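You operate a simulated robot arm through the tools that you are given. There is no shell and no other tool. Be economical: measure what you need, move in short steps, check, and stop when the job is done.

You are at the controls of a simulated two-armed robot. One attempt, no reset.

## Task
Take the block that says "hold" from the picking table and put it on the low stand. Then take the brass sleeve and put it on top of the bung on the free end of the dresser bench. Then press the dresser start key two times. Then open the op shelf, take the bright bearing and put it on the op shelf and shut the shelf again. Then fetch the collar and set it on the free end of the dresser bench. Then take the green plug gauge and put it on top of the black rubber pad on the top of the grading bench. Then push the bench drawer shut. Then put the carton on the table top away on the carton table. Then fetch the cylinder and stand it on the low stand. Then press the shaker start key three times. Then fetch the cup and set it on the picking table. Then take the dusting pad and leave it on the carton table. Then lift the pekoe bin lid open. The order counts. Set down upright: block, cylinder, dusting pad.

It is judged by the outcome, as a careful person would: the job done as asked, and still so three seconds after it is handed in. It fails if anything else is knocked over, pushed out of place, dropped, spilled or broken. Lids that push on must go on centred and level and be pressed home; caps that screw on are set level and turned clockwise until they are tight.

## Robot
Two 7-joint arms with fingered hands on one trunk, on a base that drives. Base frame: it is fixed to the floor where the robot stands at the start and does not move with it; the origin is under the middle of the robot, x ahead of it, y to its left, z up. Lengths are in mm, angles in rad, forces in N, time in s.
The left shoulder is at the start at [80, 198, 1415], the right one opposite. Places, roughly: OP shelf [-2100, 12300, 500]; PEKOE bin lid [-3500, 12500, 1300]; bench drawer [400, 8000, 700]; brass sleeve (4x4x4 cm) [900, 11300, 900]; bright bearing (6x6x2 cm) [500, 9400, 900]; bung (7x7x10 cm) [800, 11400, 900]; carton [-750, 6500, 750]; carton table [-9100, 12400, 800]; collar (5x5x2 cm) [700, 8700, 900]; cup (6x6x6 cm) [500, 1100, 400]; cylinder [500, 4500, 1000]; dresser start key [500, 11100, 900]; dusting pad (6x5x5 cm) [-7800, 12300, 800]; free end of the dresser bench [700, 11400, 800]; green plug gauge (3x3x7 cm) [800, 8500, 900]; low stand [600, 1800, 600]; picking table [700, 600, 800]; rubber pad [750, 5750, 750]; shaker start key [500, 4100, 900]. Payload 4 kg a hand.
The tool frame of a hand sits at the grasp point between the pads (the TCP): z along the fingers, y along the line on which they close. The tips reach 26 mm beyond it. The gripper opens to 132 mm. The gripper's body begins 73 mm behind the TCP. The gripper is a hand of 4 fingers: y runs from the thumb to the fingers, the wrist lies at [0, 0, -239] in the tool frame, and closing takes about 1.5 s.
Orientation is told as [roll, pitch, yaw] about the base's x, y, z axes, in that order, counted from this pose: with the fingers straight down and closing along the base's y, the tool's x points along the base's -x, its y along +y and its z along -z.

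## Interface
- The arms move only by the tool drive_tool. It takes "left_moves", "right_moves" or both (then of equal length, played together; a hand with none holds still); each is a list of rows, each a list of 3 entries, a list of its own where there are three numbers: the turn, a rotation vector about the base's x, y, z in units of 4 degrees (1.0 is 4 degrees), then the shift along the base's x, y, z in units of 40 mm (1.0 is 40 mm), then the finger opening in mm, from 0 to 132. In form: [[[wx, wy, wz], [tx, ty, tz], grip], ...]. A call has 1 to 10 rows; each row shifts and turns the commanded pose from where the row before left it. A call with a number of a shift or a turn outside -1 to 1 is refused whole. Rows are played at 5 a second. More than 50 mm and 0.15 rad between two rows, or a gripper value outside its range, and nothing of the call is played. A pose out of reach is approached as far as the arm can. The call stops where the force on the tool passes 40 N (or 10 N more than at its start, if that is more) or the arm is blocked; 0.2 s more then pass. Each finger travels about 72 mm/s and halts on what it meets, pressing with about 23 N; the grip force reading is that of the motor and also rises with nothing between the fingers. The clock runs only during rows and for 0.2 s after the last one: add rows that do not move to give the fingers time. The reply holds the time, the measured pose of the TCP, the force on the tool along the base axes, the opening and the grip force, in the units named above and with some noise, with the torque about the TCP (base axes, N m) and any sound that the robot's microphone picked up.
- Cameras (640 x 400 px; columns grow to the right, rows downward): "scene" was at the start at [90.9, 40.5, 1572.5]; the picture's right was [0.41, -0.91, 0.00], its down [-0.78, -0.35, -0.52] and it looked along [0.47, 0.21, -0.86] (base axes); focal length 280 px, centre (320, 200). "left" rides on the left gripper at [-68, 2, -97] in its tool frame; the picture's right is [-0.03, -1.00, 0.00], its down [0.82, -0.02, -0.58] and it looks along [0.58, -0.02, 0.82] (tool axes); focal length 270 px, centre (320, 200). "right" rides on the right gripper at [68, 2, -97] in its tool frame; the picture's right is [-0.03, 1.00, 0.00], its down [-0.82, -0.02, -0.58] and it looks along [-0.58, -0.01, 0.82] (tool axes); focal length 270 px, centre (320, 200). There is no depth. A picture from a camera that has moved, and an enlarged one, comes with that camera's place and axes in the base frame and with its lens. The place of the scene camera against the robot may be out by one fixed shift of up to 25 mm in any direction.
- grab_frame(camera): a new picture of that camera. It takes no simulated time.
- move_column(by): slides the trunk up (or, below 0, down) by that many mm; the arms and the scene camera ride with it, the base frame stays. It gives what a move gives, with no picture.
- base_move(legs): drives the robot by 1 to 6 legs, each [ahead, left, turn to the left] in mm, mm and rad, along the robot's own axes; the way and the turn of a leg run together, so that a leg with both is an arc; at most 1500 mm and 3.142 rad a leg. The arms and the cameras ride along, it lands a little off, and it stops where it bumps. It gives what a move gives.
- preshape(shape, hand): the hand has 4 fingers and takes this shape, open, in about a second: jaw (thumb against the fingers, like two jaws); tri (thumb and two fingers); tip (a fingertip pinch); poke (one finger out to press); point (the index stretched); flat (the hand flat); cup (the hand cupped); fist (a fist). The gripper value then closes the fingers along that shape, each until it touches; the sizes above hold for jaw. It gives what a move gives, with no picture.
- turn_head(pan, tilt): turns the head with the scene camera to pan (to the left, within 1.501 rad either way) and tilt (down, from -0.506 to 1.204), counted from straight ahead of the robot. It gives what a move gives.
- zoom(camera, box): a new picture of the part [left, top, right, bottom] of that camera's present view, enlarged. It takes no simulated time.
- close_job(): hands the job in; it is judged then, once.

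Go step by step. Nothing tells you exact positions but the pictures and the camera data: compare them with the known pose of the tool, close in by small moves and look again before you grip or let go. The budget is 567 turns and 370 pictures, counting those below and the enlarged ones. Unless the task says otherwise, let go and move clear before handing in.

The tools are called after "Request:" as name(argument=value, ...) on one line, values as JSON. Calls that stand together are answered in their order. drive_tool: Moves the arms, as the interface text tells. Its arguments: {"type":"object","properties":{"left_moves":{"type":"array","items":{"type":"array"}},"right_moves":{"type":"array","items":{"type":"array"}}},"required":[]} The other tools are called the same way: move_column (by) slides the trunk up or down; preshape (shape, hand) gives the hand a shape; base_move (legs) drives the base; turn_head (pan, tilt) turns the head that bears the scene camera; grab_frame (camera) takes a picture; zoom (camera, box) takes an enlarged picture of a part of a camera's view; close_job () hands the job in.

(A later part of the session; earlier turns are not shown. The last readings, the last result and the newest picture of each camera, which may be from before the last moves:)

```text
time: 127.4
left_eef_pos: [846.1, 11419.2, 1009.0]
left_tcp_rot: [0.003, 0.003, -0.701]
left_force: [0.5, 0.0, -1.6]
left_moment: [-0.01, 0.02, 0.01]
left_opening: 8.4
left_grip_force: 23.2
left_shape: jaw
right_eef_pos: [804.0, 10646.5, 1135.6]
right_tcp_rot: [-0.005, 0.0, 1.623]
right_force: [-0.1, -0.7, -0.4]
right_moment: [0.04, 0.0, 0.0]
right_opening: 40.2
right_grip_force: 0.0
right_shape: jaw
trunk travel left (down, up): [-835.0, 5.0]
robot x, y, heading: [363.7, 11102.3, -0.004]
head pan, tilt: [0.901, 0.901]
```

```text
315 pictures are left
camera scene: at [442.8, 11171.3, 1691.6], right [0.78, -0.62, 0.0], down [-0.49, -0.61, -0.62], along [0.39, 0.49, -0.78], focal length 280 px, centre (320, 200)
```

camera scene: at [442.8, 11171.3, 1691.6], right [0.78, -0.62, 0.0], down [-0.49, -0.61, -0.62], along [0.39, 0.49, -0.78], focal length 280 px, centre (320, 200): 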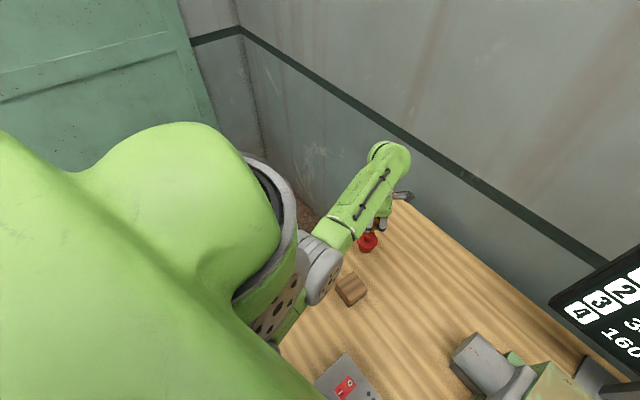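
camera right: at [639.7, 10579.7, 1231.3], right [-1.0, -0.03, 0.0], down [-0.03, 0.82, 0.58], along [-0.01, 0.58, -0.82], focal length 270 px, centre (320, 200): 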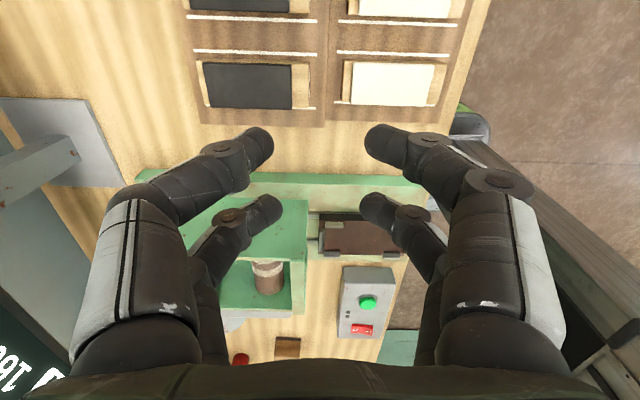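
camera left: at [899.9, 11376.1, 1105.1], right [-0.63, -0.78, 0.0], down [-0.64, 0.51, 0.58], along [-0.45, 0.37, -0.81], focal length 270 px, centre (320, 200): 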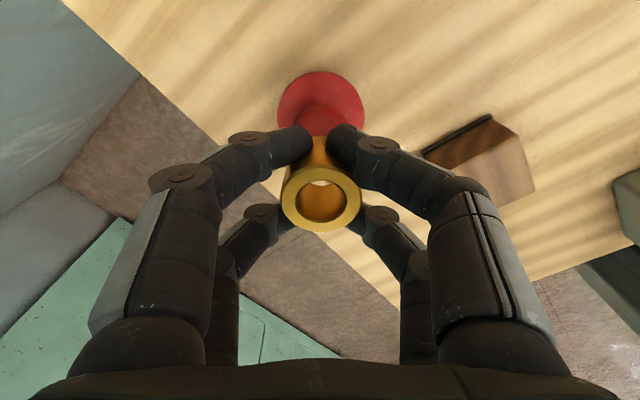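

Request:
drive_tool(left_moves=[[[0, 0, 0], [0, 0, -0.3], 4], [[0, 0, 0], [0, 0, -0.08], 4], [[0, 0, 0], [0, 0, -0.08], 4], [[0, 0, 0], [0, 0, -0.08], 4], [[0, 0, 0], [0, 0, -0.08], 4], [[0, 0, 0], [0, 0, -0.08], 4], [[0, 0, 0], [0, 0, -0.08], 4]])

Request:
grab_frame(camera="left")

```text
time: 129.0
left_eef_pos: [845.9, 11420.1, 977.3]
left_tcp_rot: [0.004, 0.003, -0.701]
left_force: [-0.4, 0.1, -1.5]
left_moment: [0.0, 0.03, 0.0]
left_opening: 8.4
left_grip_force: 22.8
left_shape: jaw
right_eef_pos: [804.6, 10645.8, 1134.3]
right_tcp_rot: [-0.005, 0.0, 1.624]
right_force: [0.5, 0.2, 0.4]
right_moment: [-0.03, -0.01, -0.01]
right_opening: 40.2
right_grip_force: 0.0
right_shape: jaw
trunk travel left (down, up): [-835.0, 5.0]
robot x, y, heading: [363.6, 11100.7, -0.005]
head pan, tilt: [0.901, 0.901]
```

```text
314 pictures are left
camera left: at [899.6, 11376.1, 1073.3], right [-0.63, -0.78, 0.0], down [-0.64, 0.51, 0.58], along [-0.45, 0.36, -0.82], focal length 270 px, centre (320, 200)
```

left: 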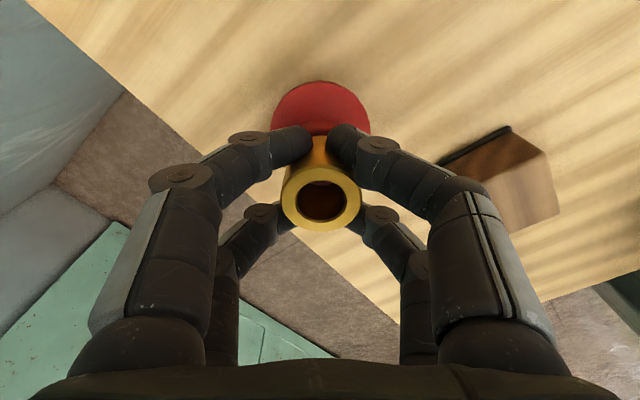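

Request:
drive_tool(left_moves=[[[0, 0, 0], [0, 0, -0.08], 4], [[0, 0, 0], [0, 0, -0.06], 4], [[0, 0, 0], [0, 0, -0.06], 4], [[0, 0, 0], [0, 0, -0.06], 4]])

Request:
zoom(camera="left", box=[240, 60, 400, 160])

```text
time: 130.0
left_eef_pos: [845.7, 11418.8, 971.2]
left_tcp_rot: [0.012, -0.001, -0.702]
left_force: [1.6, 2.0, 19.2]
left_moment: [0.07, -0.01, 0.0]
left_opening: 8.5
left_grip_force: 22.6
left_shape: jaw
right_eef_pos: [802.5, 10643.8, 1136.5]
right_tcp_rot: [-0.006, -0.002, 1.623]
right_force: [-0.8, -0.1, -0.6]
right_moment: [0.03, -0.02, 0.0]
right_opening: 40.2
right_grip_force: 0.0
right_shape: jaw
trunk travel left (down, up): [-835.0, 5.0]
robot x, y, heading: [365.5, 11101.6, -0.002]
head pan, tilt: [0.901, 0.901]
```

```text
4.00 times, centred on (320, 110) of left
camera zoom: at [898.9, 11375.6, 1067.2], right [-0.63, -0.78, -0.01], down [-0.64, 0.51, 0.58], along [-0.44, 0.37, -0.82], focal length 1081 px, centre (320, 560)
```

zoom: 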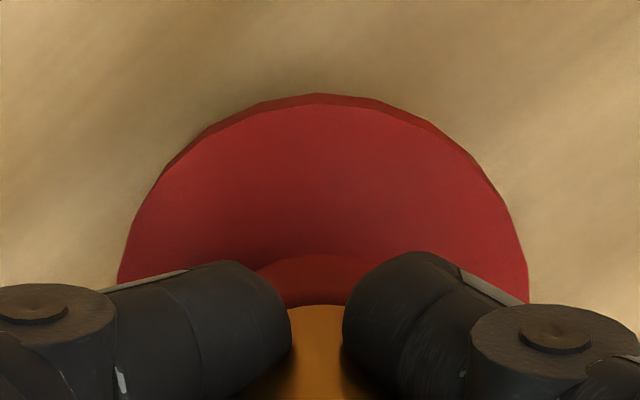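

Contact with the knob top. I shift about 2 mm for centring, set down, and release gently.

Request:
drive_tool(left_moves=[[[0, 0, 0], [0.05, -0.045, 0.16], 4], [[0, 0, 0], [0, 0, 0], 4], [[0, 0, 0], [0, 0, -0.08], 4], [[0, 0, 0], [0, 0, -0.04], 4], [[0, 0, 0], [0, 0, 0], 10], [[0, 0, 0], [0, 0, 0], 20], [[0, 0, 0], [0, 0, 0], 40], [[0, 0, 0], [0, 0, 0], 60], [[0, 0, 0], [0, 0, 0], 60]])

Request:
grab_frame(camera="left")

```text
time: 132.0
left_eef_pos: [845.7, 11416.8, 969.5]
left_tcp_rot: [0.004, 0.003, -0.699]
left_force: [-0.8, 0.1, 0.6]
left_moment: [0.03, 0.02, 0.03]
left_opening: 59.3
left_grip_force: 0.0
left_shape: jaw
right_eef_pos: [804.0, 10644.2, 1135.2]
right_tcp_rot: [-0.004, 0.001, 1.623]
right_force: [0.1, -0.1, 1.2]
right_moment: [0.0, 0.0, -0.01]
right_opening: 40.4
right_grip_force: 0.1
right_shape: jaw
trunk travel left (down, up): [-835.0, 5.0]
robot x, y, heading: [366.6, 11100.6, 0.001]
head pan, tilt: [0.901, 0.901]
```

```text
312 pictures are left
camera left: at [901.5, 11373.9, 1064.8], right [-0.63, -0.78, 0.0], down [-0.64, 0.51, 0.58], along [-0.45, 0.37, -0.81], focal length 270 px, centre (320, 200)
```

left: 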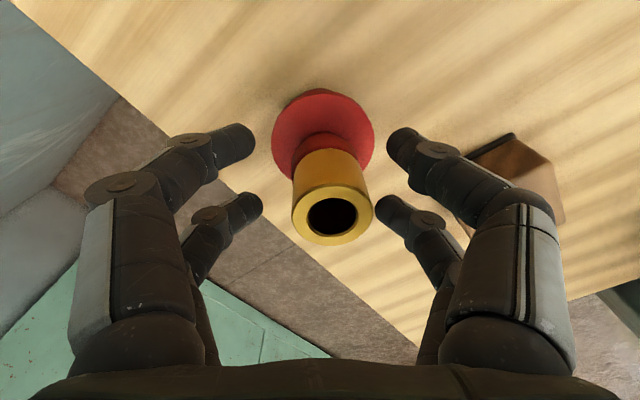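

The sleeve stands on the knob. I lift clear and check it.

Request:
drive_tool(left_moves=[[[0, 0, 0], [0, 0, 0.3], 70], [[0, 0, 0], [0, 0, 0.8], 80], [[0, 0, 0], [0.2, -0.2, 0.8], 80], [[0, 0, 0], [0.4, -0.4, 0.2], 80], [[0, 0, 0], [0, 0, 0], 80]])

Request:
grab_frame(camera="left")

Request:
zoom(camera="scene", box=[320, 190, 420, 260])

```text
time: 133.2
left_eef_pos: [871.8, 11391.9, 1053.8]
left_tcp_rot: [0.003, 0.003, -0.702]
left_force: [0.9, -0.3, 0.3]
left_moment: [0.01, -0.01, -0.02]
left_opening: 79.4
left_grip_force: 0.0
left_shape: jaw
right_eef_pos: [804.7, 10646.2, 1136.0]
right_tcp_rot: [-0.004, -0.001, 1.622]
right_force: [-0.3, 0.2, -0.1]
right_moment: [0.0, -0.01, -0.01]
right_opening: 40.4
right_grip_force: 0.0
right_shape: jaw
trunk travel left (down, up): [-835.0, 5.0]
robot x, y, heading: [364.6, 11099.4, -0.004]
head pan, tilt: [0.901, 0.901]
```

```text
311 pictures are left
camera left: at [926.0, 11349.9, 1148.9], right [-0.63, -0.78, 0.0], down [-0.64, 0.51, 0.58], along [-0.45, 0.37, -0.81], focal length 270 px, centre (320, 200)
```

left: 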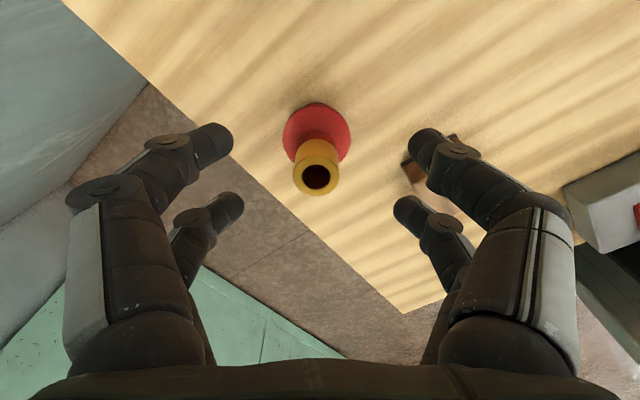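

```text
5.71 times, centred on (370, 225) of scene
camera zoom: at [442.2, 11171.5, 1691.6], right [0.78, -0.62, 0.0], down [-0.49, -0.61, -0.62], along [0.39, 0.49, -0.78], focal length 1597 px, centre (34, 57)
```

zoom: 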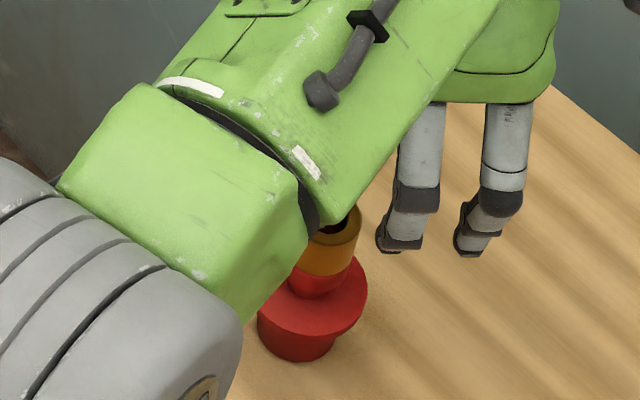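

The sleeve is safely on the bung. Next the green START key at about (527, 11082); I move the left hand aside and back the base away to get it into reach.

Request:
drive_tool(left_moves=[[[0, 0, 0], [0.1, -0.9, 0.2], 80], [[0, 0, 0], [0, -0.9, 0], 80], [[0, 0, 0], [0, -0.9, 0], 80], [[0, 0, 0], [0, -0.6, 0], 80], [[0, 0, 0], [0, 0, 0], 80]])

Request:
base_move(legs=[[-300, 0, 0]])

Request:
preshape(hand="left", shape="poke")

Request:
grab_frame(camera="left")

Request:
turn_head(pan=0.3, tilt=0.9)

Request:
grab_frame(camera="scene")

```text
time: 134.4
left_eef_pos: [875.6, 11260.5, 1060.6]
left_tcp_rot: [0.004, 0.001, -0.702]
left_force: [0.6, 0.1, 0.1]
left_moment: [-0.02, 0.0, -0.01]
left_opening: 79.6
left_grip_force: 0.1
left_shape: jaw
right_eef_pos: [804.7, 10644.7, 1135.5]
right_tcp_rot: [-0.003, -0.001, 1.624]
right_force: [0.9, -0.1, -0.3]
right_moment: [0.02, -0.02, 0.0]
right_opening: 40.2
right_grip_force: 0.2
right_shape: jaw
trunk travel left (down, up): [-835.0, 5.0]
robot x, y, heading: [369.8, 11097.7, -0.007]
head pan, tilt: [0.901, 0.901]
```

```text
time: 136.5
left_eef_pos: [580.4, 11261.4, 1059.5]
left_tcp_rot: [0.002, 0.005, -0.704]
left_force: [0.6, -0.1, 0.8]
left_moment: [0.02, 0.0, -0.05]
left_opening: 79.7
left_grip_force: 0.0
left_shape: jaw
right_eef_pos: [510.0, 10646.7, 1133.7]
right_tcp_rot: [-0.002, 0.0, 1.622]
right_force: [-0.2, -0.4, 0.4]
right_moment: [-0.02, 0.01, 0.01]
right_opening: 40.2
right_grip_force: 0.0
right_shape: jaw
trunk travel left (down, up): [-835.0, 5.0]
robot x, y, heading: [69.4, 11101.7, -0.002]
head pan, tilt: [0.901, 0.901]
```

```text
time: 137.4
left_eef_pos: [576.9, 11261.2, 1060.5]
left_tcp_rot: [0.003, 0.002, -0.703]
left_force: [0.5, -0.3, -0.5]
left_moment: [-0.01, -0.03, 0.03]
left_opening: 0.0
left_grip_force: 0.0
left_shape: poke
right_eef_pos: [504.9, 10646.2, 1135.5]
right_tcp_rot: [-0.005, 0.002, 1.621]
right_force: [0.1, 0.3, -0.2]
right_moment: [0.0, -0.06, 0.01]
right_opening: 40.3
right_grip_force: 0.0
right_shape: jaw
trunk travel left (down, up): [-835.0, 5.0]
robot x, y, heading: [67.0, 11101.0, -0.009]
head pan, tilt: [0.901, 0.901]
```

```text
309 pictures are left
camera left: at [630.5, 11218.7, 1157.3], right [-0.63, -0.78, 0.0], down [-0.64, 0.51, 0.58], along [-0.45, 0.37, -0.82], focal length 270 px, centre (320, 200)
```

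left: 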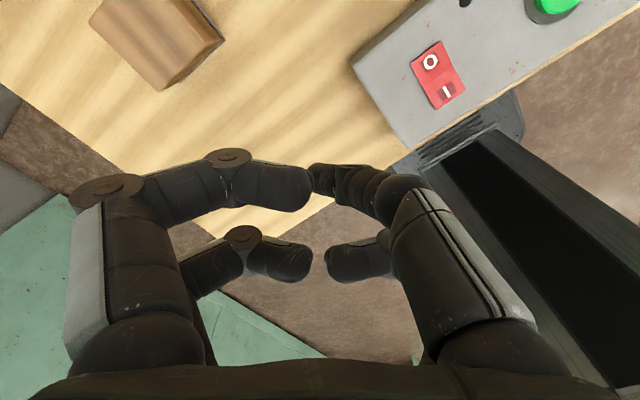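

```text
time: 138.4
left_eef_pos: [578.6, 11262.4, 1061.2]
left_tcp_rot: [0.002, 0.001, -0.703]
left_force: [-0.3, -0.2, 0.6]
left_moment: [0.03, -0.02, 0.0]
left_opening: 0.1
left_grip_force: 0.0
left_shape: poke
right_eef_pos: [505.9, 10647.0, 1134.9]
right_tcp_rot: [-0.004, 0.001, 1.622]
right_force: [-0.4, 0.0, -0.3]
right_moment: [0.01, 0.01, 0.04]
right_opening: 40.4
right_grip_force: 0.0
right_shape: jaw
trunk travel left (down, up): [-835.0, 5.0]
robot x, y, heading: [68.8, 11100.4, -0.0]
head pan, tilt: [0.3, 0.901]
```

```text
308 pictures are left
camera scene: at [169.7, 11135.4, 1691.6], right [0.29, -0.96, 0.0], down [-0.75, -0.23, -0.62], along [0.59, 0.18, -0.78], focal length 280 px, centre (320, 200)
```

scene: 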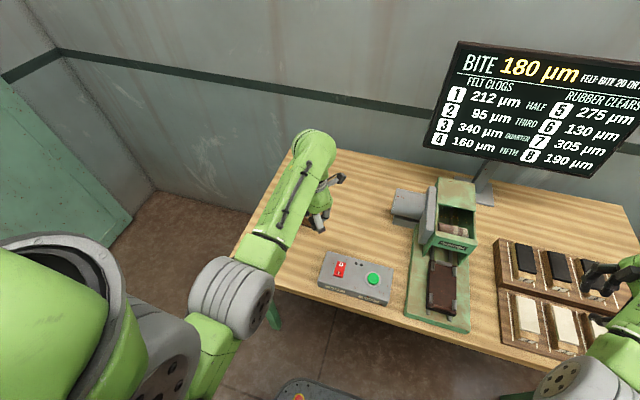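

Request:
preshape(hand="left", shape="point")

Request:
grab_frame(camera="left")

Request:
zoom(camera="scene", box=[260, 120, 420, 320])

```text
time: 139.3
left_eef_pos: [577.9, 11261.5, 1061.2]
left_tcp_rot: [0.003, 0.001, -0.703]
left_force: [-0.5, -0.3, -0.2]
left_moment: [-0.04, 0.04, -0.02]
left_opening: 0.0
left_grip_force: 0.0
left_shape: point
right_eef_pos: [505.3, 10645.7, 1136.2]
right_tcp_rot: [-0.005, -0.001, 1.621]
right_force: [0.3, 0.8, 0.7]
right_moment: [0.01, 0.01, 0.01]
right_opening: 40.3
right_grip_force: 0.1
right_shape: jaw
trunk travel left (down, up): [-835.0, 5.0]
robot x, y, heading: [68.7, 11101.4, -0.006]
head pan, tilt: [0.3, 0.901]
```

```text
307 pictures are left
camera left: at [631.4, 11218.8, 1156.8], right [-0.63, -0.78, 0.0], down [-0.64, 0.51, 0.58], along [-0.45, 0.37, -0.82], focal length 270 px, centre (320, 200)
```

left: 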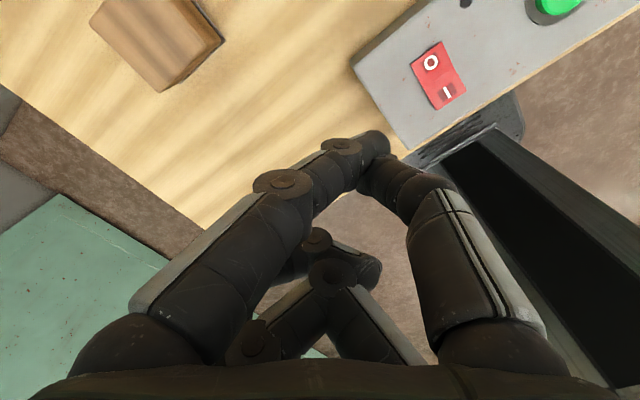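

```text
2.00 times, centred on (340, 220) of scene
camera zoom: at [169.4, 11135.3, 1691.6], right [0.29, -0.96, 0.0], down [-0.75, -0.23, -0.62], along [0.59, 0.18, -0.78], focal length 559 px, centre (280, 160)
```

zoom: 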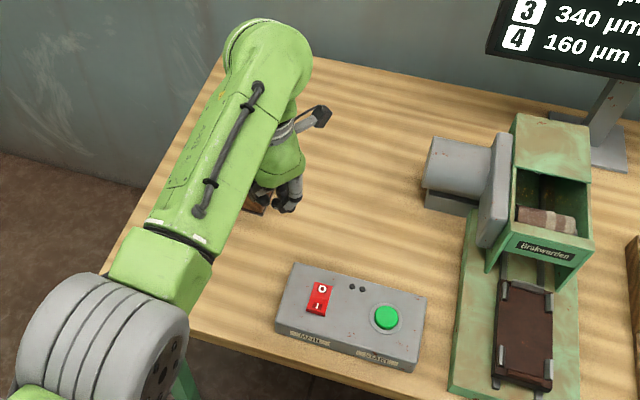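

I'll press with the closed jaw, whose tips are well known. I move above the START key and look.

Request:
preshape(hand="left", shape="jaw")

Request:
drive_tool(left_moves=[[[0, 0, 0], [-0.28, -0.88, -0.1], 80], [[0, 0, 0], [-0.28, -0.88, -0.1], 40], [[0, 0, 0], [-0.28, -0.88, -0.1], 0], [[0, 0, 0], [-0.28, -0.88, -0.1], 0], [[0, 0, 0], [-0.28, -0.88, -0.1], 0], [[0, 0, 0], [0, 0, 0], 0], [[0, 0, 0], [0, 0, 0], 0]])

Request:
grab_frame(camera="left")

```text
time: 140.2
left_eef_pos: [578.7, 11261.7, 1061.2]
left_tcp_rot: [0.005, 0.002, -0.704]
left_force: [0.6, 0.2, 0.5]
left_moment: [0.0, 0.03, -0.03]
left_opening: 131.7
left_grip_force: 0.0
left_shape: jaw
right_eef_pos: [506.6, 10646.3, 1136.0]
right_tcp_rot: [-0.005, 0.002, 1.622]
right_force: [-0.1, 0.4, -1.2]
right_moment: [0.0, -0.05, -0.01]
right_opening: 40.3
right_grip_force: 0.1
right_shape: jaw
trunk travel left (down, up): [-835.0, 5.0]
robot x, y, heading: [68.8, 11098.4, 0.001]
head pan, tilt: [0.3, 0.901]
```

```text
time: 141.8
left_eef_pos: [522.7, 11086.8, 1039.8]
left_tcp_rot: [0.004, 0.001, -0.703]
left_force: [-0.2, -0.2, 0.1]
left_moment: [0.02, 0.02, 0.01]
left_opening: 0.1
left_grip_force: 22.5
left_shape: jaw
right_eef_pos: [506.2, 10645.2, 1135.8]
right_tcp_rot: [-0.004, 0.001, 1.622]
right_force: [0.3, 0.7, -0.3]
right_moment: [0.02, -0.01, 0.01]
right_opening: 40.3
right_grip_force: 0.0
right_shape: jaw
trunk travel left (down, up): [-835.0, 5.0]
robot x, y, heading: [68.2, 11100.9, -0.006]
head pan, tilt: [0.3, 0.901]
```

```text
305 pictures are left
camera left: at [575.1, 11043.6, 1136.5], right [-0.63, -0.78, 0.0], down [-0.64, 0.51, 0.58], along [-0.45, 0.36, -0.82], focal length 270 px, centre (320, 200)
```

left: 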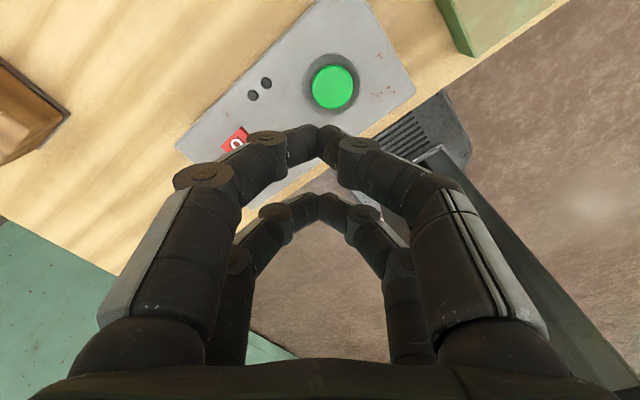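

Request:
drive_tool(left_moves=[[[0, 0, 0], [-0.19, -0.17, -0.5], 0], [[0, 0, 0], [0, 0, -0.8], 0], [[0, 0, 0], [0, 0, -0.8], 0], [[0, 0, 0], [0, 0, 0], 0], [[0, 0, 0], [0, 0, 0], 0]])

Request:
grab_frame(camera="left")

Request:
zoom(camera="scene", box=[280, 200, 440, 320])

```text
time: 143.0
left_eef_pos: [513.9, 11078.6, 956.5]
left_tcp_rot: [0.003, 0.002, -0.705]
left_force: [0.3, 0.3, -0.4]
left_moment: [0.03, 0.02, 0.02]
left_opening: 0.0
left_grip_force: 22.8
left_shape: jaw
right_eef_pos: [505.8, 10646.1, 1136.1]
right_tcp_rot: [-0.006, 0.002, 1.62]
right_force: [0.1, 0.1, -0.4]
right_moment: [-0.03, -0.02, -0.01]
right_opening: 40.3
right_grip_force: 0.1
right_shape: jaw
trunk travel left (down, up): [-835.0, 5.0]
robot x, y, heading: [68.9, 11101.5, -0.006]
head pan, tilt: [0.3, 0.901]
```

```text
304 pictures are left
camera left: at [567.4, 11036.1, 1053.4], right [-0.63, -0.78, 0.0], down [-0.64, 0.51, 0.58], along [-0.45, 0.37, -0.82], focal length 270 px, centre (320, 200)
```

left: 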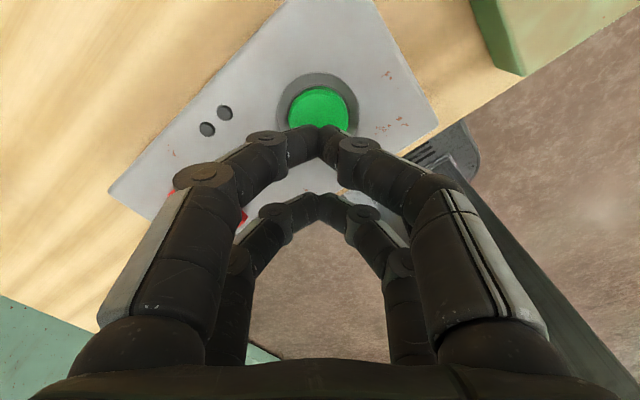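

```text
3.33 times, centred on (360, 260) of scene
camera zoom: at [168.9, 11135.4, 1691.7], right [0.29, -0.96, 0.0], down [-0.75, -0.23, -0.62], along [0.59, 0.18, -0.78], focal length 932 px, centre (187, 0)
```

zoom: 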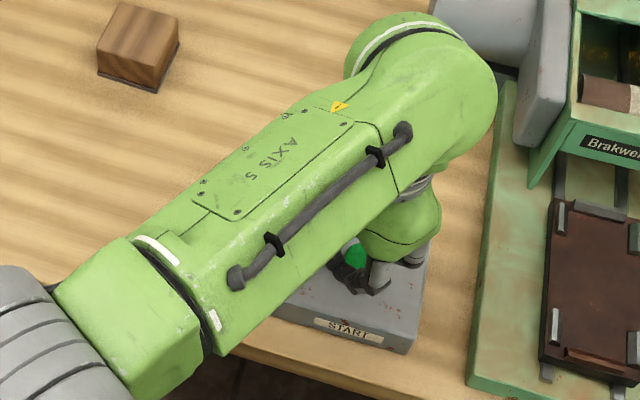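

Aligned. I press down in small steps and watch force and sound.

Request:
drive_tool(left_moves=[[[0, 0, 0], [0.07, 0, -0.5], 0], [[0, 0, 0], [0, 0, -0.1], 0], [[0, 0, 0], [0, 0, -0.07], 0], [[0, 0, 0], [0, 0, -0.07], 0], [[0, 0, 0], [0, 0, -0.07], 0]])

```text
time: 144.2
left_eef_pos: [518.1, 11079.2, 926.4]
left_tcp_rot: [0.005, -0.004, -0.701]
left_force: [3.8, 3.4, 16.1]
left_moment: [-0.09, -0.35, 0.04]
left_opening: 0.0
left_grip_force: 22.5
left_shape: jaw
right_eef_pos: [505.3, 10647.2, 1135.7]
right_tcp_rot: [-0.005, 0.003, 1.621]
right_force: [-0.3, -0.9, 0.4]
right_moment: [0.03, 0.02, 0.01]
right_opening: 40.4
right_grip_force: 0.1
right_shape: jaw
trunk travel left (down, up): [-835.0, 5.0]
robot x, y, heading: [66.0, 11102.2, -0.003]
head pan, tilt: [0.3, 0.901]
heard: click
```

A click was heard: first press done. I lift off and press a second time.

Request:
drive_tool(left_moves=[[[0, 0, 0], [0, 0, 0.5], 0], [[0, 0, 0], [0, 0, 0], 0], [[0, 0, 0], [0, 0, 0], 0], [[0, 0, 0], [0, 0, 0], 0]])

Request:
drive_tool(left_moves=[[[0, 0, 0], [0, 0, -0.3], 0], [[0, 0, 0], [0, 0, -0.1], 0], [[0, 0, 0], [0, 0, -0.1], 0], [[0, 0, 0], [0, 0, 0], 0]])

```text
time: 145.2
left_eef_pos: [517.0, 11079.0, 944.3]
left_tcp_rot: [0.005, 0.004, -0.703]
left_force: [1.1, 0.4, -0.6]
left_moment: [-0.01, 0.01, 0.01]
left_opening: 0.3
left_grip_force: 23.2
left_shape: jaw
right_eef_pos: [505.8, 10646.1, 1135.1]
right_tcp_rot: [-0.005, 0.001, 1.621]
right_force: [-0.3, 0.1, -0.5]
right_moment: [0.01, 0.0, -0.02]
right_opening: 40.3
right_grip_force: 0.2
right_shape: jaw
trunk travel left (down, up): [-835.0, 5.0]
robot x, y, heading: [68.1, 11097.7, -0.003]
head pan, tilt: [0.3, 0.901]
```

```text
time: 146.2
left_eef_pos: [517.9, 11078.9, 926.1]
left_tcp_rot: [0.005, -0.003, -0.701]
left_force: [0.0, 2.3, 19.4]
left_moment: [-0.16, -0.28, 0.03]
left_opening: 0.0
left_grip_force: 23.1
left_shape: jaw
right_eef_pos: [505.4, 10646.5, 1135.9]
right_tcp_rot: [-0.006, -0.001, 1.621]
right_force: [0.4, -0.4, 0.1]
right_moment: [0.0, 0.0, -0.04]
right_opening: 40.6
right_grip_force: 0.0
right_shape: jaw
trunk travel left (down, up): [-835.0, 5.0]
robot x, y, heading: [64.4, 11095.4, -0.006]
head pan, tilt: [0.3, 0.901]
heard: click
```

Second click heard. I lift off, back away, restore the hand yaw, then turn to face the OP shelf wall.

Request:
drive_tool(left_moves=[[[0, 0, 0], [0, 0, 0.9], 0], [[0, 0, 0], [0, 0, 0.9], 0], [[0, 0, 0], [0, 0, 0.9], 0], [[0, 0, 0], [0, 0, 0.5], 0]])

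Request:
base_move(legs=[[-450, 0, 0], [0, 0, 1.571], [0, 1400, 0]])

Request:
drive_tool(left_moves=[[[0, 0, 1], [0, 0, 0], 50], [[0, 0, 1], [0, 0, 0], 100], [[0, 0, 1], [0, 0, 0], 100], [[0, 0, 1], [0, 0, 0], 100], [[0, 0, 1], [0, 0, 0], 100], [[0, 0, 1], [0, 0, 0], 100], [[0, 0, 1], [0, 0, 0], 100], [[0, 0, 1], [0, 0, 0], 100], [[0, 0, 1], [0, 0, 0], 100], [[0, 0, 1], [0, 0, 0], 100]])

Request:
turn_head(pan=0.3, tilt=0.4)

Request:
grab_frame(camera="scene")

```text
time: 147.2
left_eef_pos: [517.6, 11079.3, 1050.7]
left_tcp_rot: [0.003, 0.004, -0.703]
left_force: [0.0, 0.0, 0.6]
left_moment: [-0.01, -0.02, 0.02]
left_opening: 0.0
left_grip_force: 22.9
left_shape: jaw
right_eef_pos: [507.1, 10644.5, 1135.3]
right_tcp_rot: [-0.004, 0.0, 1.621]
right_force: [-0.9, -0.5, 0.6]
right_moment: [0.01, 0.02, 0.01]
right_opening: 40.1
right_grip_force: 0.1
right_shape: jaw
trunk travel left (down, up): [-835.0, 5.0]
robot x, y, heading: [67.5, 11102.8, -0.004]
head pan, tilt: [0.3, 0.901]
```

```text
time: 160.2
left_eef_pos: [-1745.7, 11563.5, 1052.2]
left_tcp_rot: [0.004, 0.004, 0.865]
left_force: [-0.2, -0.7, 0.2]
left_moment: [0.01, 0.04, -0.01]
left_opening: 0.1
left_grip_force: 22.5
left_shape: jaw
right_eef_pos: [-1313.6, 11550.4, 1134.8]
right_tcp_rot: [-0.006, 0.0, -3.096]
right_force: [-0.6, -0.1, 0.0]
right_moment: [0.0, -0.01, -0.04]
right_opening: 40.3
right_grip_force: 0.0
right_shape: jaw
trunk travel left (down, up): [-835.0, 5.0]
robot x, y, heading: [-1773.6, 11115.2, 1.563]
head pan, tilt: [0.3, 0.901]
```

```text
time: 162.4
left_eef_pos: [-1746.6, 11561.7, 1052.1]
left_tcp_rot: [0.003, 0.001, 1.564]
left_force: [-0.1, 0.5, 0.6]
left_moment: [0.04, -0.01, 0.0]
left_opening: 99.8
left_grip_force: 0.1
left_shape: jaw
right_eef_pos: [-1313.0, 11550.6, 1135.0]
right_tcp_rot: [-0.004, 0.001, -3.094]
right_force: [-0.3, 0.3, 0.5]
right_moment: [-0.04, 0.01, -0.02]
right_opening: 40.5
right_grip_force: 0.1
right_shape: jaw
trunk travel left (down, up): [-835.0, 5.0]
robot x, y, heading: [-1771.5, 11113.9, 1.559]
head pan, tilt: [0.3, 0.901]
```

```text
time: 163.3
left_eef_pos: [-1747.1, 11562.6, 1053.5]
left_tcp_rot: [0.003, 0.002, 1.563]
left_force: [0.7, -0.2, 0.1]
left_moment: [0.02, 0.02, 0.0]
left_opening: 99.9
left_grip_force: 0.0
left_shape: jaw
right_eef_pos: [-1313.3, 11549.0, 1134.8]
right_tcp_rot: [-0.005, -0.001, -3.094]
right_force: [0.3, -0.2, -0.4]
right_moment: [0.02, 0.02, -0.02]
right_opening: 40.7
right_grip_force: 0.1
right_shape: jaw
trunk travel left (down, up): [-835.0, 5.0]
robot x, y, heading: [-1769.5, 11113.3, 1.561]
head pan, tilt: [0.3, 0.4]
```

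```text
302 pictures are left
camera scene: at [-1798.2, 11245.8, 1734.6], right [0.96, 0.29, 0.0], down [0.11, -0.37, -0.92], along [-0.27, 0.88, -0.39], focal length 280 px, centre (320, 200)
```

scene: 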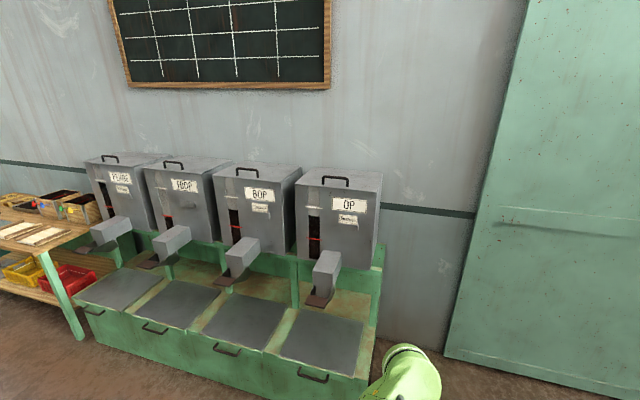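

I see the bins PEKOE/FBOP/BOP/OP, each with a pull-out shelf with a handle in the green base. I drive closer to the OP one and look.

Request:
base_move(legs=[[0, 330, 0], [250, 0, 0.01]])

Request:
turn_head(pan=0.0, tilt=0.8)

Request:
grab_frame(camera="scene")

```text
time: 166.9
left_eef_pos: [-2080.2, 11810.8, 1054.5]
left_tcp_rot: [0.005, -0.002, 1.572]
left_force: [-0.5, -0.8, 0.5]
left_moment: [-0.02, -0.01, 0.01]
left_opening: 99.8
left_grip_force: 0.1
left_shape: jaw
right_eef_pos: [-1646.7, 11802.8, 1138.1]
right_tcp_rot: [-0.009, 0.0, -3.086]
right_force: [0.1, -0.4, 0.1]
right_moment: [0.03, -0.01, -0.01]
right_opening: 40.2
right_grip_force: 0.0
right_shape: jaw
trunk travel left (down, up): [-835.0, 5.0]
robot x, y, heading: [-2099.4, 11370.6, 1.575]
head pan, tilt: [0.3, 0.4]
```

```text
time: 167.8
left_eef_pos: [-2081.1, 11815.1, 1051.8]
left_tcp_rot: [0.005, 0.004, 1.573]
left_force: [-0.8, 0.7, 0.4]
left_moment: [0.01, 0.01, 0.01]
left_opening: 99.5
left_grip_force: 0.0
left_shape: jaw
right_eef_pos: [-1647.1, 11806.6, 1135.7]
right_tcp_rot: [-0.005, 0.002, -3.084]
right_force: [-0.4, 0.3, 0.3]
right_moment: [-0.02, 0.0, 0.0]
right_opening: 40.4
right_grip_force: 0.1
right_shape: jaw
trunk travel left (down, up): [-835.0, 5.0]
robot x, y, heading: [-2100.3, 11366.6, 1.57]
head pan, tilt: [0.0, 0.799]
```

```text
301 pictures are left
camera scene: at [-2101.3, 11491.1, 1699.5], right [1.0, 0.0, 0.0], down [0.0, -0.72, -0.7], along [0.0, 0.7, -0.72], focal length 280 px, centre (320, 200)
```

scene: 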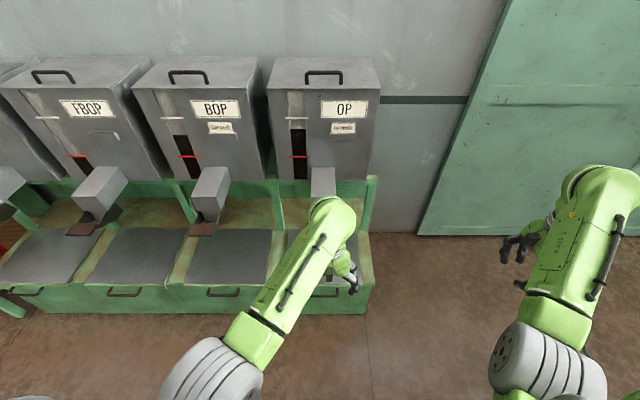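

The OP handle bar lies along x near (-2080, 12085, 480). The right hand already closes front-to-back, so I use it: move the left hand aside and the right hand to the middle.

Request:
drive_tool(left_moves=[[[0, 0, 0], [-0.9, 0, 0], 100], [[0, 0, 0], [-0.9, 0, 0], 100], [[0, 0, 0], [-0.9, 0, 0], 100], [[0, 0, 0], [-0.9, 0, 0], 100], [[0, 0, 0], [-0.9, 0, 0], 100], [[0, 0, 0], [-0.9, 0, 0], 100], [[0, 0, 0], [0, 0, 0], 100], [[0, 0, 0], [0, 0, 0], 100], [[0, 0, 0], [0, 0, 0], 100], [[0, 0, 0], [0, 0, 0], 100]], right_moves=[[[0, 0, 0], [-0.8, 0, -0.3], 60], [[0, 0, 0], [-0.8, 0, -0.3], 60], [[0, 0, 0], [-1, 0, -0.3], 60], [[0, 0, 0], [-1, 0, -0.3], 60], [[0, 0, 0], [-1, 0, -0.3], 60], [[0, 0, 0], [-1, 0, -0.3], 60], [[0, 0, 0], [-1, 0, -0.3], 60], [[0, 0, 0], [-1, 0, 0], 60], [[0, 0, 0], [-1, 0, 0], 60], [[0, 0, 0], [-1, 0, 0], 60]])

Request:
base_move(legs=[[130, 0, 0]])

Request:
grab_frame(camera="scene")

Request:
grab_frame(camera="right")

```text
time: 170.0
left_eef_pos: [-2298.3, 11814.6, 1052.8]
left_tcp_rot: [0.002, 0.002, 1.57]
left_force: [0.3, 0.5, -0.3]
left_moment: [0.04, -0.01, 0.0]
left_opening: 99.8
left_grip_force: 0.0
left_shape: jaw
right_eef_pos: [-2033.1, 11806.8, 1052.2]
right_tcp_rot: [-0.003, 0.003, -3.085]
right_force: [-0.1, 0.4, 0.2]
right_moment: [0.01, -0.01, 0.04]
right_opening: 59.6
right_grip_force: 0.1
right_shape: jaw
trunk travel left (down, up): [-835.0, 5.0]
robot x, y, heading: [-2098.7, 11367.8, 1.571]
head pan, tilt: [0.0, 0.799]
```

```text
time: 171.3
left_eef_pos: [-2297.6, 11939.4, 1054.6]
left_tcp_rot: [0.004, -0.003, 1.572]
left_force: [-1.2, -0.7, 0.6]
left_moment: [0.01, -0.03, 0.01]
left_opening: 99.8
left_grip_force: 0.1
left_shape: jaw
right_eef_pos: [-2033.6, 11930.4, 1053.4]
right_tcp_rot: [-0.01, -0.001, -3.084]
right_force: [0.1, 0.1, 0.6]
right_moment: [0.03, -0.02, -0.01]
right_opening: 59.5
right_grip_force: 0.1
right_shape: jaw
trunk travel left (down, up): [-835.0, 5.0]
robot x, y, heading: [-2097.5, 11496.1, 1.573]
head pan, tilt: [0.0, 0.799]
```

```text
300 pictures are left
camera scene: at [-2101.8, 11611.3, 1700.1], right [1.0, 0.0, 0.0], down [0.0, -0.71, -0.7], along [0.0, 0.7, -0.71], focal length 280 px, centre (320, 200)
```

scene: 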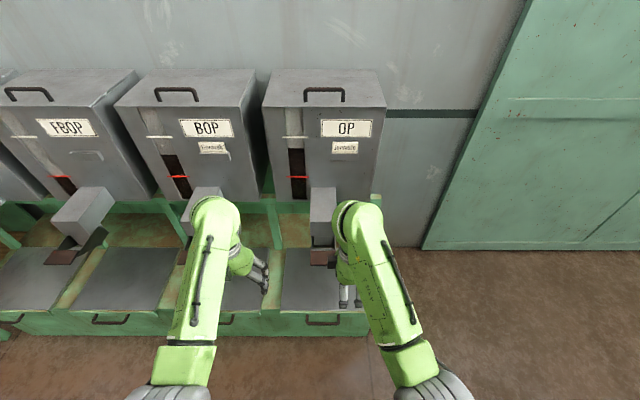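

```text
299 pictures are left
camera right: at [-1962.8, 11933.8, 1149.3], right [0.03, -1.0, -0.01], down [-0.82, -0.03, 0.58], along [-0.58, -0.01, -0.82], focal length 270 px, centre (320, 200)
```

right: 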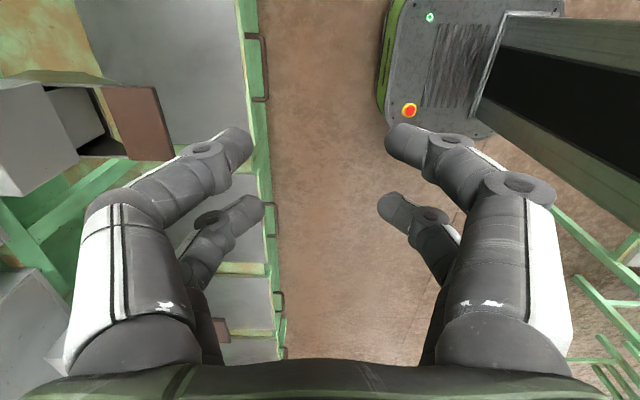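

Request:
zoom(camera="right", box=[180, 0, 340, 130])

Request:
move_column(by=-350)

Request:
grab_frame(camera="right")

```text
3.08 times, centred on (260, 65) of right
camera zoom: at [-1962.8, 11933.8, 1149.3], right [0.03, -1.0, -0.01], down [-0.82, -0.03, 0.58], along [-0.58, -0.01, -0.82], focal length 832 px, centre (505, 615)
```

zoom: 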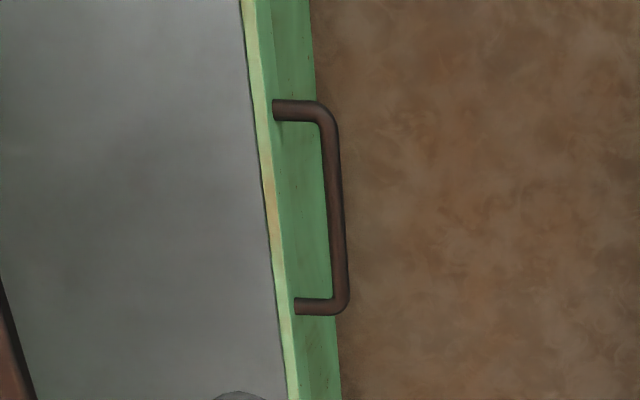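

```text
time: 174.7
left_eef_pos: [-2298.4, 11943.6, 703.7]
left_tcp_rot: [0.003, 0.001, 1.574]
left_force: [0.0, 0.1, 0.1]
left_moment: [-0.02, 0.01, -0.01]
left_opening: 99.8
left_grip_force: 0.0
left_shape: jaw
right_eef_pos: [-2032.6, 11934.6, 700.2]
right_tcp_rot: [-0.005, 0.0, -3.084]
right_force: [0.2, -0.3, 0.2]
right_moment: [0.0, 0.01, -0.02]
right_opening: 59.6
right_grip_force: 0.1
right_shape: jaw
trunk travel left (down, up): [-485.0, 355.0]
robot x, y, heading: [-2101.3, 11494.9, 1.582]
head pan, tilt: [0.0, 0.799]
```

```text
297 pictures are left
camera right: at [-1962.7, 11938.3, 797.4], right [0.03, -1.0, 0.0], down [-0.82, -0.03, 0.58], along [-0.58, -0.01, -0.82], focal length 270 px, centre (320, 200)
```

right: 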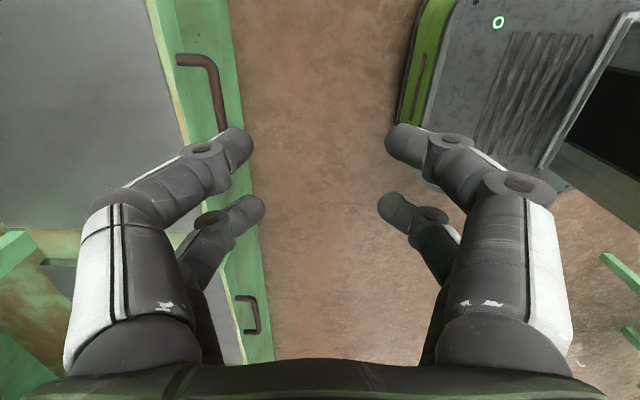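

The OP handle bar runs x −2153…−2014 at y≈12063, z≈450, about 35 mm off the face. I lower the trunk and bring the right hand above the bar.

Request:
move_column(by=-150)

Request:
drive_tool(right_moves=[[[0, 0, 0], [-0.42, 0.8, 0], 50], [[0, 0, 0], [-0.42, 0.8, 0], 40], [[0, 0, 0], [-0.4, 0.8, 0], 36], [[0, 0, 0], [0, 0.5, 0], 36], [[0, 0, 0], [0, 0, 0], 36]])

Request:
grab_frame(camera="right")

```text
time: 176.5
left_eef_pos: [-2298.2, 11942.5, 553.2]
left_tcp_rot: [0.002, 0.0, 1.572]
left_force: [0.0, -0.2, -0.1]
left_moment: [0.01, 0.0, 0.0]
left_opening: 99.8
left_grip_force: 0.1
left_shape: jaw
right_eef_pos: [-2032.9, 11934.4, 551.3]
right_tcp_rot: [-0.005, -0.002, -3.084]
right_force: [-0.7, -0.1, -0.9]
right_moment: [0.0, 0.0, -0.03]
right_opening: 59.9
right_grip_force: 0.0
right_shape: jaw
trunk travel left (down, up): [-335.0, 505.0]
robot x, y, heading: [-2099.5, 11492.5, 1.57]
head pan, tilt: [0.0, 0.799]
```

```text
time: 177.7
left_eef_pos: [-2298.0, 11943.0, 552.8]
left_tcp_rot: [0.002, 0.002, 1.572]
left_force: [0.2, -0.4, 0.2]
left_moment: [0.01, 0.01, -0.04]
left_opening: 99.6
left_grip_force: 0.0
left_shape: jaw
right_eef_pos: [-2083.1, 12052.0, 550.8]
right_tcp_rot: [-0.005, 0.0, -3.084]
right_force: [0.5, -0.1, 0.3]
right_moment: [0.01, -0.02, -0.01]
right_opening: 36.5
right_grip_force: 0.1
right_shape: jaw
trunk travel left (down, up): [-335.0, 505.0]
robot x, y, heading: [-2099.4, 11492.3, 1.574]
head pan, tilt: [0.0, 0.799]
```

```text
296 pictures are left
camera right: at [-2012.6, 12055.1, 646.5], right [0.03, -1.0, 0.0], down [-0.82, -0.03, 0.58], along [-0.58, -0.01, -0.82], focal length 270 px, centre (320, 200)
```

right: 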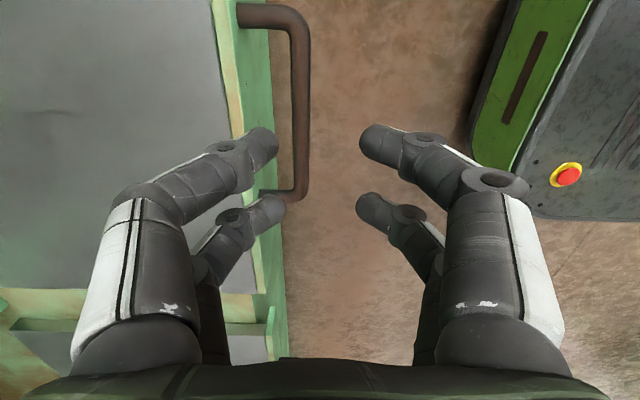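

The bar is at y≈12068. I centre on it, lower over it and close.

Request:
drive_tool(right_moves=[[[0, 0, 0], [0.08, 0.38, -0.3], 32], [[0, 0, 0], [0, 0, -0.6], 32], [[0, 0, 0], [0, 0, -0.6], 32], [[0, 0, 0], [0, 0, -0.4], 32], [[0, 0, 0], [0, 0, 0], 32]])

Request:
grab_frame(camera="right")

```text
time: 178.9
left_eef_pos: [-2298.7, 11943.2, 552.7]
left_tcp_rot: [0.002, 0.002, 1.573]
left_force: [1.3, -0.7, -0.4]
left_moment: [0.03, 0.01, -0.01]
left_opening: 99.8
left_grip_force: 0.0
left_shape: jaw
right_eef_pos: [-2079.8, 12066.4, 474.5]
right_tcp_rot: [-0.005, -0.001, -3.084]
right_force: [-0.4, -0.6, -0.3]
right_moment: [-0.01, -0.01, 0.01]
right_opening: 32.0
right_grip_force: 0.1
right_shape: jaw
trunk travel left (down, up): [-335.0, 505.0]
robot x, y, heading: [-2101.7, 11495.0, 1.577]
head pan, tilt: [0.0, 0.799]
```

```text
295 pictures are left
camera right: at [-2009.6, 12069.4, 571.2], right [0.03, -1.0, 0.0], down [-0.82, -0.03, 0.58], along [-0.58, -0.01, -0.82], focal length 270 px, centre (320, 200)
```

right: 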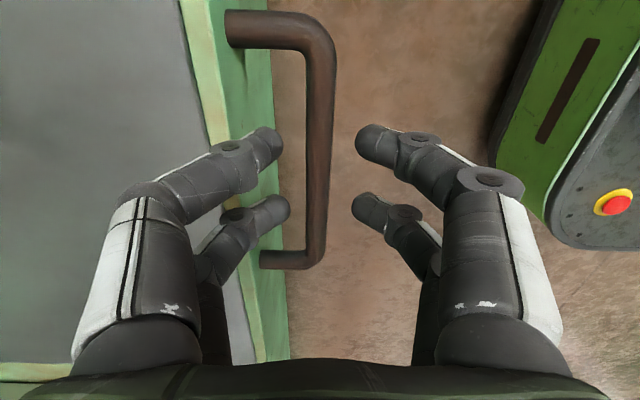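

Request:
drive_tool(right_moves=[[[0, 0, 0], [0, 0, -0.35], 32], [[0, 0, 0], [0, 0, 0], 20], [[0, 0, 0], [0, 0, 0], 6], [[0, 0, 0], [0, 0, 0], 2], [[0, 0, 0], [0, 0, 0], 2], [[0, 0, 0], [0, 0, 0], 2]])

Request:
grab_frame(camera="right")

```text
time: 180.3
left_eef_pos: [-2297.7, 11942.3, 554.0]
left_tcp_rot: [0.003, 0.0, 1.572]
left_force: [0.1, -0.2, -0.3]
left_moment: [0.02, 0.0, 0.0]
left_opening: 99.7
left_grip_force: 0.0
left_shape: jaw
right_eef_pos: [-2079.4, 12065.5, 461.3]
right_tcp_rot: [-0.005, 0.0, -3.085]
right_force: [1.1, 0.9, 5.6]
right_moment: [0.02, -0.03, -0.04]
right_opening: 7.9
right_grip_force: 22.8
right_shape: jaw
trunk travel left (down, up): [-335.0, 505.0]
robot x, y, heading: [-2101.2, 11494.4, 1.573]
head pan, tilt: [0.0, 0.799]
```

```text
294 pictures are left
camera right: at [-2009.4, 12069.0, 557.2], right [0.03, -1.0, 0.0], down [-0.82, -0.03, 0.58], along [-0.58, -0.01, -0.82], focal length 270 px, centre (320, 200)
```

right: 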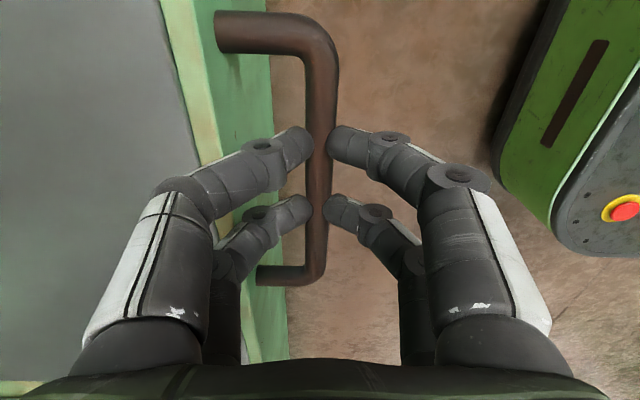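

The handle is gripped. I pull by backing the base 150 mm.

Request:
base_move(legs=[[-150, 0, 0]])

Request:
grab_frame(camera="right")

Request:
grab_frame(camera="scene")

```text
time: 181.6
left_eef_pos: [-2297.6, 11792.9, 552.8]
left_tcp_rot: [0.003, 0.001, 1.57]
left_force: [-0.8, 0.5, -0.2]
left_moment: [-0.03, 0.0, -0.04]
left_opening: 99.9
left_grip_force: 0.1
left_shape: jaw
right_eef_pos: [-2079.3, 11916.6, 462.1]
right_tcp_rot: [-0.004, 0.0, -3.083]
right_force: [-4.4, 3.1, 2.5]
right_moment: [0.08, 0.06, -0.05]
right_opening: 6.9
right_grip_force: 23.0
right_shape: jaw
trunk travel left (down, up): [-335.0, 505.0]
robot x, y, heading: [-2101.5, 11347.7, 1.576]
head pan, tilt: [0.0, 0.799]
```

```text
293 pictures are left
camera right: at [-2009.2, 11919.9, 557.8], right [0.03, -1.0, -0.01], down [-0.82, -0.03, 0.58], along [-0.58, -0.01, -0.82], focal length 270 px, centre (320, 200)
```

right: 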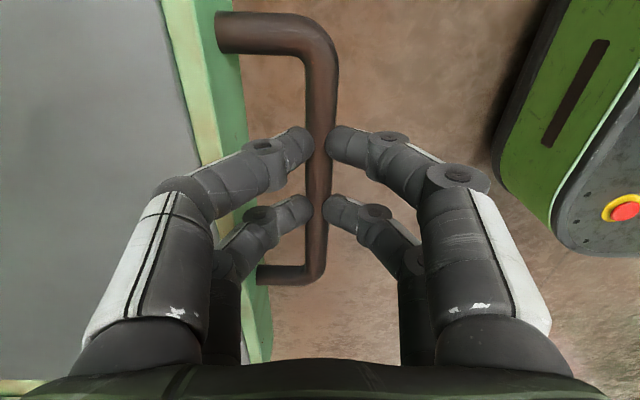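

```text
292 pictures are left
camera scene: at [-2101.7, 11468.1, 1199.6], right [1.0, 0.0, 0.0], down [0.0, -0.72, -0.7], along [0.0, 0.7, -0.72], focal length 280 px, centre (320, 200)
```

scene: 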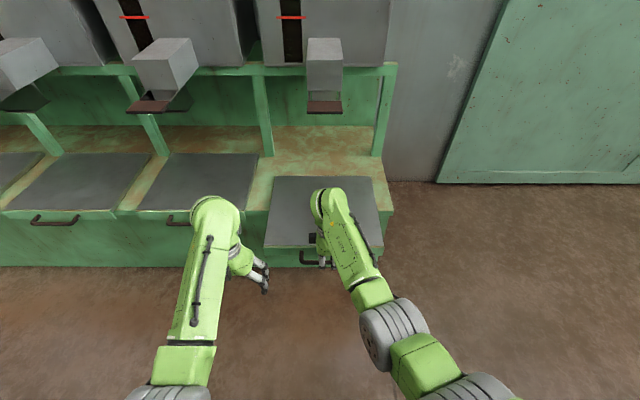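

It slides. I pull another 120 mm and watch the force.

Request:
base_move(legs=[[-120, 0, 0]])

Request:
grab_frame(camera="scene")

```text
time: 182.9
left_eef_pos: [-2296.9, 11673.7, 553.7]
left_tcp_rot: [0.003, 0.0, 1.569]
left_force: [-0.5, -0.9, -0.6]
left_moment: [0.02, 0.0, -0.01]
left_opening: 99.8
left_grip_force: 0.2
left_shape: jaw
right_eef_pos: [-2078.5, 11798.9, 462.8]
right_tcp_rot: [-0.014, -0.001, -3.085]
right_force: [-1.2, 2.7, 17.4]
right_moment: [0.0, -0.15, -0.3]
right_opening: 6.5
right_grip_force: 22.8
right_shape: jaw
trunk travel left (down, up): [-335.0, 505.0]
robot x, y, heading: [-2097.9, 11228.1, 1.572]
head pan, tilt: [0.0, 0.799]
```

```text
291 pictures are left
camera scene: at [-2101.3, 11347.0, 1200.1], right [1.0, 0.0, 0.0], down [0.0, -0.72, -0.7], along [0.0, 0.7, -0.72], focal length 280 px, centre (320, 200)
```

scene: 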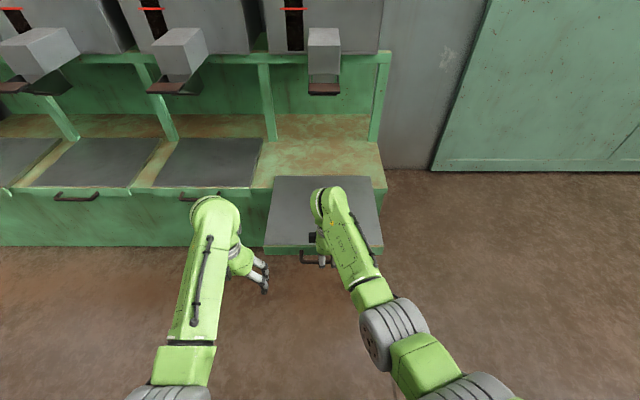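

Request:
drive_tool(right_moves=[[[0, 0, 0], [0, -0.3, 0.05], 2], [[0, 0, 0], [0, -0.3, 0], 2], [[0, 0, 0], [0, -0.3, 0], 2], [[0, 0, 0], [0, -0.3, 0], 2], [[0, 0, 0], [0, 0, 0], 2]])

Request:
grab_frame(camera="right")

```text
time: 183.7
left_eef_pos: [-2295.7, 11674.9, 553.5]
left_tcp_rot: [0.003, 0.004, 1.57]
left_force: [-0.9, 0.4, -0.2]
left_moment: [0.01, -0.01, -0.02]
left_opening: 99.8
left_grip_force: 0.1
left_shape: jaw
right_eef_pos: [-2078.2, 11770.5, 471.0]
right_tcp_rot: [-0.027, 0.001, -3.086]
right_force: [0.5, 0.5, -0.4]
right_moment: [-0.03, 0.0, 0.04]
right_opening: 5.9
right_grip_force: 23.1
right_shape: jaw
trunk travel left (down, up): [-335.0, 505.0]
robot x, y, heading: [-2098.7, 11228.5, 1.573]
head pan, tilt: [0.0, 0.799]
stopped in row 4 (right hand): the force on the tool passed its limit (the readings are from after the stop); the commanded pose is now the measured one
```

```text
290 pictures are left
camera right: at [-2007.7, 11771.8, 566.2], right [0.03, -1.0, -0.03], down [-0.82, -0.04, 0.58], along [-0.58, 0.01, -0.82], focal length 270 px, centre (320, 200)
```

right: 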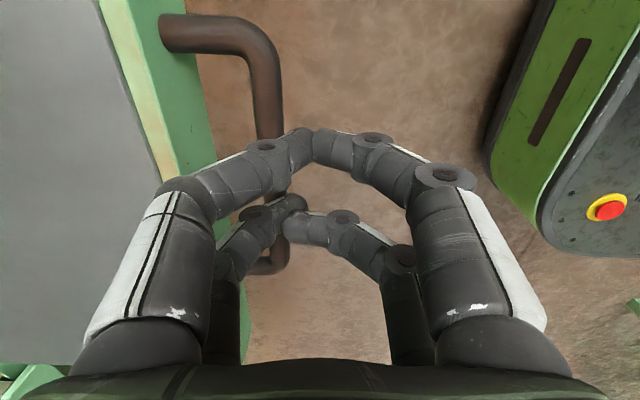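

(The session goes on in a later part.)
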